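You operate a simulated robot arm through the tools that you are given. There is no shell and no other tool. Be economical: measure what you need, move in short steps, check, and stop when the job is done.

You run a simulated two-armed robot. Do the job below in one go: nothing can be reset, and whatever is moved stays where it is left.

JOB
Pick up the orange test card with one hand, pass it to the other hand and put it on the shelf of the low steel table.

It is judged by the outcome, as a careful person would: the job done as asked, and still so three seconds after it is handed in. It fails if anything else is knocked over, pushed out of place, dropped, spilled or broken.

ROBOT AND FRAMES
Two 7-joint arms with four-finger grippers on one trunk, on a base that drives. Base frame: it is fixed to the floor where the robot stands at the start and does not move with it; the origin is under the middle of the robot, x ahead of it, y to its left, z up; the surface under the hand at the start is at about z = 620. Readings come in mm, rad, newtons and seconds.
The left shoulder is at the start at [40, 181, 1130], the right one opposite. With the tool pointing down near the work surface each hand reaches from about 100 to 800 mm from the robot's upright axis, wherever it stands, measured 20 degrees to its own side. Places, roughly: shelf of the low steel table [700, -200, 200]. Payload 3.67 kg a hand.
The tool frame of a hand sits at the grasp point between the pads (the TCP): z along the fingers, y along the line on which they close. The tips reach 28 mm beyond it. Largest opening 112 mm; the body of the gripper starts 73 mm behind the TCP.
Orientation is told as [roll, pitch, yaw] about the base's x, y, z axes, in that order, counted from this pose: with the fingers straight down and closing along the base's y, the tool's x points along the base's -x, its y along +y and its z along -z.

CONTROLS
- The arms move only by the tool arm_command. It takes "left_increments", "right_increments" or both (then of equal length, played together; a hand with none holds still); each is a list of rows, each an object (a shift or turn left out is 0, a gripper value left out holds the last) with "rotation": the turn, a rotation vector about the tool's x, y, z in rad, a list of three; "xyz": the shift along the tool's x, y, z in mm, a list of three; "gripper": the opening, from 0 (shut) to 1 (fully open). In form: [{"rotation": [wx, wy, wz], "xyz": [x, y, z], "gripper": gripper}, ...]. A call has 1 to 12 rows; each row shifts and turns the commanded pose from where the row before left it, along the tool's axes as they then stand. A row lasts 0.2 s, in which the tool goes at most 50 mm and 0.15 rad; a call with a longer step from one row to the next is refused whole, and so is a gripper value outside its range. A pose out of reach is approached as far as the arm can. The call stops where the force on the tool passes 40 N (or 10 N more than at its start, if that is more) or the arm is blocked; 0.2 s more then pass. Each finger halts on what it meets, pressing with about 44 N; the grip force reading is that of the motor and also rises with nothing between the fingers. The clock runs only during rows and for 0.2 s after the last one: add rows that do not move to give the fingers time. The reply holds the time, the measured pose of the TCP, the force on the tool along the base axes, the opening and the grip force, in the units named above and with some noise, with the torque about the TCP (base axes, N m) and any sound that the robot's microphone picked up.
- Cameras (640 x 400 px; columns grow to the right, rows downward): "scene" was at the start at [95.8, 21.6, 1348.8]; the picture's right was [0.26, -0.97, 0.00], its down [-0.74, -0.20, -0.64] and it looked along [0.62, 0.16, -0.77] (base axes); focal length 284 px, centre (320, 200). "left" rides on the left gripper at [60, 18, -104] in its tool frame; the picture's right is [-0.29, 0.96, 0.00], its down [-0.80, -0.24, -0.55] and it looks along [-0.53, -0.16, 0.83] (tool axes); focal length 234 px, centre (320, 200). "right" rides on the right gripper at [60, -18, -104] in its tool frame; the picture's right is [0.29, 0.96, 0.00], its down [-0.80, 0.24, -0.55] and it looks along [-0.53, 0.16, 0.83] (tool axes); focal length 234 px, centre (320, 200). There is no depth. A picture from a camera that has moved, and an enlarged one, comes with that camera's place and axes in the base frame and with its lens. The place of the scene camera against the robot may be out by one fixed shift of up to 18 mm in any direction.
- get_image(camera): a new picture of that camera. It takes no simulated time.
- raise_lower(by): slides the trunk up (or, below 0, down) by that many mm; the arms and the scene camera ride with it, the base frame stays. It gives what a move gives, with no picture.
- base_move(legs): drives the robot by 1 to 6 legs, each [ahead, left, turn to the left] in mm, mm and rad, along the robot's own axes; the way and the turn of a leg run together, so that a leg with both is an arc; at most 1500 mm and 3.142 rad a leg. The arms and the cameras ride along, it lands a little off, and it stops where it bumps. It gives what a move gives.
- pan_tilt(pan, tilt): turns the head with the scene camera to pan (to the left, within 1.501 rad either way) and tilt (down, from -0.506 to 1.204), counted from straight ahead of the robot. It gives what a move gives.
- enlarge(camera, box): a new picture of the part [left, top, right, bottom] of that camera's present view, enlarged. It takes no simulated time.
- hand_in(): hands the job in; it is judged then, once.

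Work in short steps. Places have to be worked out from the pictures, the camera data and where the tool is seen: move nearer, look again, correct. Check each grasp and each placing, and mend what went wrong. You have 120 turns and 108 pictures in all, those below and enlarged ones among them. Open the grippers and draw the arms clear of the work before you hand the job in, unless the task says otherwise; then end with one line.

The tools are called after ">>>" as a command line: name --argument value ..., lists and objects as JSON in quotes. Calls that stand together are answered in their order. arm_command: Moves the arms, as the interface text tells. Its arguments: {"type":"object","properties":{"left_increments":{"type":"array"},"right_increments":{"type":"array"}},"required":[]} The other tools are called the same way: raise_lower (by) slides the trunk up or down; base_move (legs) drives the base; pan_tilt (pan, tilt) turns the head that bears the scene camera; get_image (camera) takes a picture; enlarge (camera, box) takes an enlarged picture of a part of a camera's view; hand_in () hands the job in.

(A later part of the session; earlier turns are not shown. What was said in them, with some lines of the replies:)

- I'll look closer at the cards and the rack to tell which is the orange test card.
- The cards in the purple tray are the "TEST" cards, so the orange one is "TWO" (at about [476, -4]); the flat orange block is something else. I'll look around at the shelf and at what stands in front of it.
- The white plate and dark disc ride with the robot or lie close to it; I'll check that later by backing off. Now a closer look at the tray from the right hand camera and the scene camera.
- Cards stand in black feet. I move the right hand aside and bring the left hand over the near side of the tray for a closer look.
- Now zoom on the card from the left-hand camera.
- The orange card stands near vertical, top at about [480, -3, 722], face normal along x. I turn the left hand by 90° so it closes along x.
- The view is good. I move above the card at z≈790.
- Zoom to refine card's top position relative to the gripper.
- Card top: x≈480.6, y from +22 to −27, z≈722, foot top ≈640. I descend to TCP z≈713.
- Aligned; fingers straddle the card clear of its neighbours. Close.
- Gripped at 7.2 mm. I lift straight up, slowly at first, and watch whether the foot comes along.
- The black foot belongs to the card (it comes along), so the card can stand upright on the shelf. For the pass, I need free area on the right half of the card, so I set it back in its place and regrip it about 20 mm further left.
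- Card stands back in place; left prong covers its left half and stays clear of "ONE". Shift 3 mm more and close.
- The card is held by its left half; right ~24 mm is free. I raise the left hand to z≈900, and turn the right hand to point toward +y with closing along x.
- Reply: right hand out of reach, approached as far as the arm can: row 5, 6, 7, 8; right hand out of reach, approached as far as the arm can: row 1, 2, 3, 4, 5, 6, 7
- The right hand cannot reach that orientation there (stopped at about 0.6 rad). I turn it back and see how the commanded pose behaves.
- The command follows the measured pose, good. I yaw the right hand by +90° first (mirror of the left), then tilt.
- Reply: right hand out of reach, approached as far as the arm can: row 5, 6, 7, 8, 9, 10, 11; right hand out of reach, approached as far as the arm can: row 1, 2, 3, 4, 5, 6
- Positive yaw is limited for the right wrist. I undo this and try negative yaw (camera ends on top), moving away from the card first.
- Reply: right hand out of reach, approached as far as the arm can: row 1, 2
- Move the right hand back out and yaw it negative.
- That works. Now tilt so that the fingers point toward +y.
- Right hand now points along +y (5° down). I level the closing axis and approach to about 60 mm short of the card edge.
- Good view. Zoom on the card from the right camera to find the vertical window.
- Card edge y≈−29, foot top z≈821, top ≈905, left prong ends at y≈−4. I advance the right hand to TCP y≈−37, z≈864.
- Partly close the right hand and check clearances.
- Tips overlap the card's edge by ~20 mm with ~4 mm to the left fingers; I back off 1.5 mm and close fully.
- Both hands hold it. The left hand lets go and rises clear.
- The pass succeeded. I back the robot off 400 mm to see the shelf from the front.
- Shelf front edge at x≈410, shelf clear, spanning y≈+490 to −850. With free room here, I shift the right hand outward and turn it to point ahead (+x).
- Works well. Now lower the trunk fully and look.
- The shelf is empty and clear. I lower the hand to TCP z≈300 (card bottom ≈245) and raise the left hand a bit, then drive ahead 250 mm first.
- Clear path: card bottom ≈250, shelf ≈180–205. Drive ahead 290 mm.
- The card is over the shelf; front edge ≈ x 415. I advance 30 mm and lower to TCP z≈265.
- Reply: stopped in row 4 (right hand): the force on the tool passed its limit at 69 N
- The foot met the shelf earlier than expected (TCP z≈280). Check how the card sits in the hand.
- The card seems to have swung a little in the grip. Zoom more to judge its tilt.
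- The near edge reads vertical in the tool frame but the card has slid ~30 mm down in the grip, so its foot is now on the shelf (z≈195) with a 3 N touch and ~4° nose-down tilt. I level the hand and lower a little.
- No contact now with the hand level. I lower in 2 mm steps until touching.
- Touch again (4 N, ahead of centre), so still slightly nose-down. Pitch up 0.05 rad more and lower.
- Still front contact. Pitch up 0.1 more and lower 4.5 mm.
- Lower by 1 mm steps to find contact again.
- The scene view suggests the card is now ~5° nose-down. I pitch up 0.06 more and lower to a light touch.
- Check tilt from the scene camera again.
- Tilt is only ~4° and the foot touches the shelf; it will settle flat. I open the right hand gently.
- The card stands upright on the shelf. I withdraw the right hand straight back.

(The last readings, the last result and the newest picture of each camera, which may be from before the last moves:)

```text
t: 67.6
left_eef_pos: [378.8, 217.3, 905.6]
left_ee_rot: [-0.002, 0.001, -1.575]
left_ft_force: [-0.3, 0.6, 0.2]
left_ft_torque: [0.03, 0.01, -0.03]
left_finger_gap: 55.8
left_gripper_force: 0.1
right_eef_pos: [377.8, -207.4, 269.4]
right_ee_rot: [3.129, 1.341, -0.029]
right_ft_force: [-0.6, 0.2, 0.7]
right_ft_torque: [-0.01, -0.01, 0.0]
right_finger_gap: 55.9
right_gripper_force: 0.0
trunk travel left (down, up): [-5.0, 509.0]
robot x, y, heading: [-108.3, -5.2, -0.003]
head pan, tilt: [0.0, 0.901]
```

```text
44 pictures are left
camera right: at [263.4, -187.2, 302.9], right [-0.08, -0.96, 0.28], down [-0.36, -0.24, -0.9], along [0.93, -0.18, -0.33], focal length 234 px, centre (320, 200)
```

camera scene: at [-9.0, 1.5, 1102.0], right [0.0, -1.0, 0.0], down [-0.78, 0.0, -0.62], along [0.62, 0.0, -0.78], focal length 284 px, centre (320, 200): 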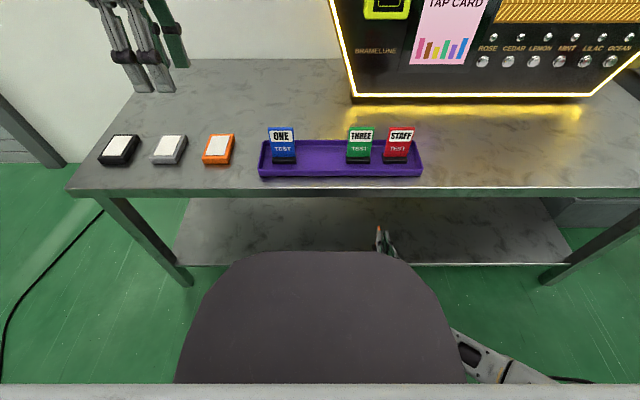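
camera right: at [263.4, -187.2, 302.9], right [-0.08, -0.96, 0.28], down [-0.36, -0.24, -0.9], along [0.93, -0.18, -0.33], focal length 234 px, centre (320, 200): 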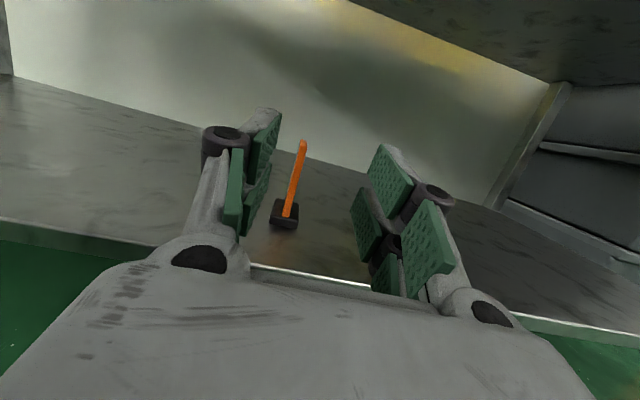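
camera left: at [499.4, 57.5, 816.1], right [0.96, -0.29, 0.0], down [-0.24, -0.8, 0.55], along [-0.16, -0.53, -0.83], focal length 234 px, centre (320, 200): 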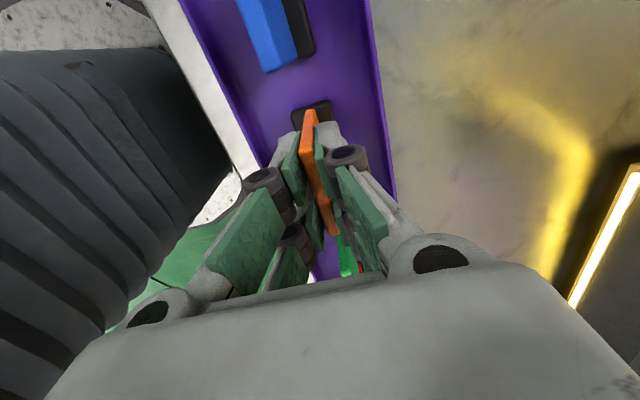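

The card stands clear of the hand. I drive straight back to draw both arms clear, then check the whole scene.

>>> base_move --legs '[[-350, 0, 0]]'

>>> pan_tilt --pan -0.15 --tilt 0.75

>>> get_image --camera "scene"

>>> enlarge --camera "right" --box '[200, 60, 420, 250]'

```text
t: 69.9
left_eef_pos: [31.7, 214.2, 906.5]
left_ee_rot: [-0.002, 0.001, -1.585]
left_ft_force: [-0.2, -0.4, -0.3]
left_ft_torque: [0.04, -0.02, -0.01]
left_finger_gap: 55.8
left_gripper_force: 0.1
right_eef_pos: [29.3, -209.1, 268.8]
right_ee_rot: [3.131, 1.34, -0.04]
right_ft_force: [0.1, -0.6, 0.1]
right_ft_torque: [0.04, -0.01, 0.02]
right_finger_gap: 55.9
right_gripper_force: 0.0
trunk travel left (down, up): [-5.0, 509.0]
robot x, y, heading: [-454.5, -0.8, -0.017]
head pan, tilt: [0.0, 0.901]
```

```text
t: 70.6
left_eef_pos: [30.5, 215.1, 906.3]
left_ee_rot: [0.0, 0.0, -1.586]
left_ft_force: [0.0, 0.5, 0.6]
left_ft_torque: [-0.04, 0.04, 0.03]
left_finger_gap: 55.8
left_gripper_force: 0.1
right_eef_pos: [28.0, -209.4, 270.4]
right_ee_rot: [3.124, 1.34, -0.045]
right_ft_force: [-0.2, 0.0, 0.0]
right_ft_torque: [0.02, 0.01, 0.0]
right_finger_gap: 56.2
right_gripper_force: 0.0
trunk travel left (down, up): [-5.0, 509.0]
robot x, y, heading: [-452.9, 2.8, -0.014]
head pan, tilt: [-0.15, 0.75]
```

```text
43 pictures are left
camera scene: at [-351.2, -9.0, 1113.9], right [-0.16, -0.99, 0.0], down [-0.67, 0.11, -0.73], along [0.72, -0.12, -0.68], focal length 284 px, centre (320, 200)
```

scene: 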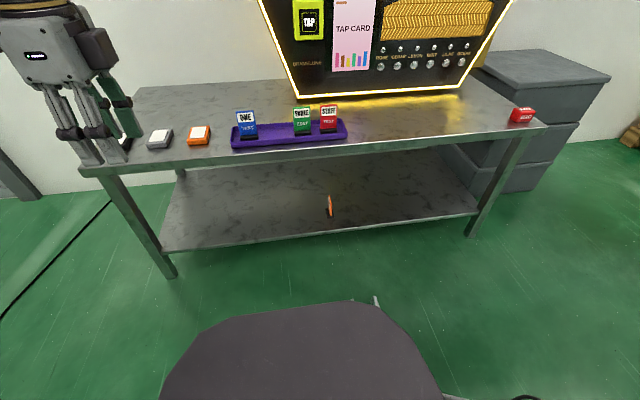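

```text
2.11 times, centred on (310, 155) of right
camera zoom: at [-86.5, -188.9, 303.9], right [-0.09, -0.95, 0.28], down [-0.36, -0.23, -0.9], along [0.93, -0.19, -0.32], focal length 493 px, centre (341, 295)
```

zoom: 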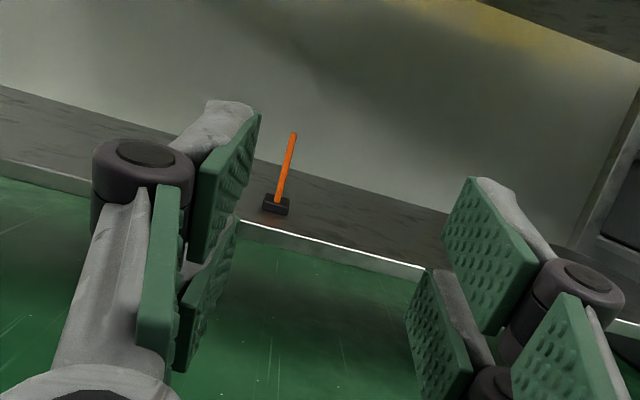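

The card stands on the shelf and all else is in place. I open both grippers fully and hand in.

>>> arm_command --left_increments '[{"gripper": 1}, {"gripper": 1}, {"gripper": 1}]' --right_increments '[{"gripper": 1}, {"gripper": 1}, {"gripper": 1}]'

>>> hand_in

```text
t: 71.4
left_eef_pos: [31.3, 216.1, 907.5]
left_ee_rot: [0.0, 0.0, -1.586]
left_ft_force: [-0.6, -0.6, 0.2]
left_ft_torque: [0.02, 0.02, -0.01]
left_finger_gap: 112.1
left_gripper_force: 0.1
right_eef_pos: [28.6, -210.6, 270.8]
right_ee_rot: [3.127, 1.338, -0.046]
right_ft_force: [0.6, 0.0, -0.1]
right_ft_torque: [0.06, -0.03, 0.03]
right_finger_gap: 112.0
right_gripper_force: 0.0
trunk travel left (down, up): [-5.0, 509.0]
robot x, y, heading: [-453.3, 4.4, -0.012]
head pan, tilt: [-0.15, 0.75]
```

```text
The job is handed in.
```

The orange "TWO" test card was picked up with the left hand, passed to the right, and now stands upright on the low steel table's shelf; nothing else was seen to have moved, and the job is handed in.
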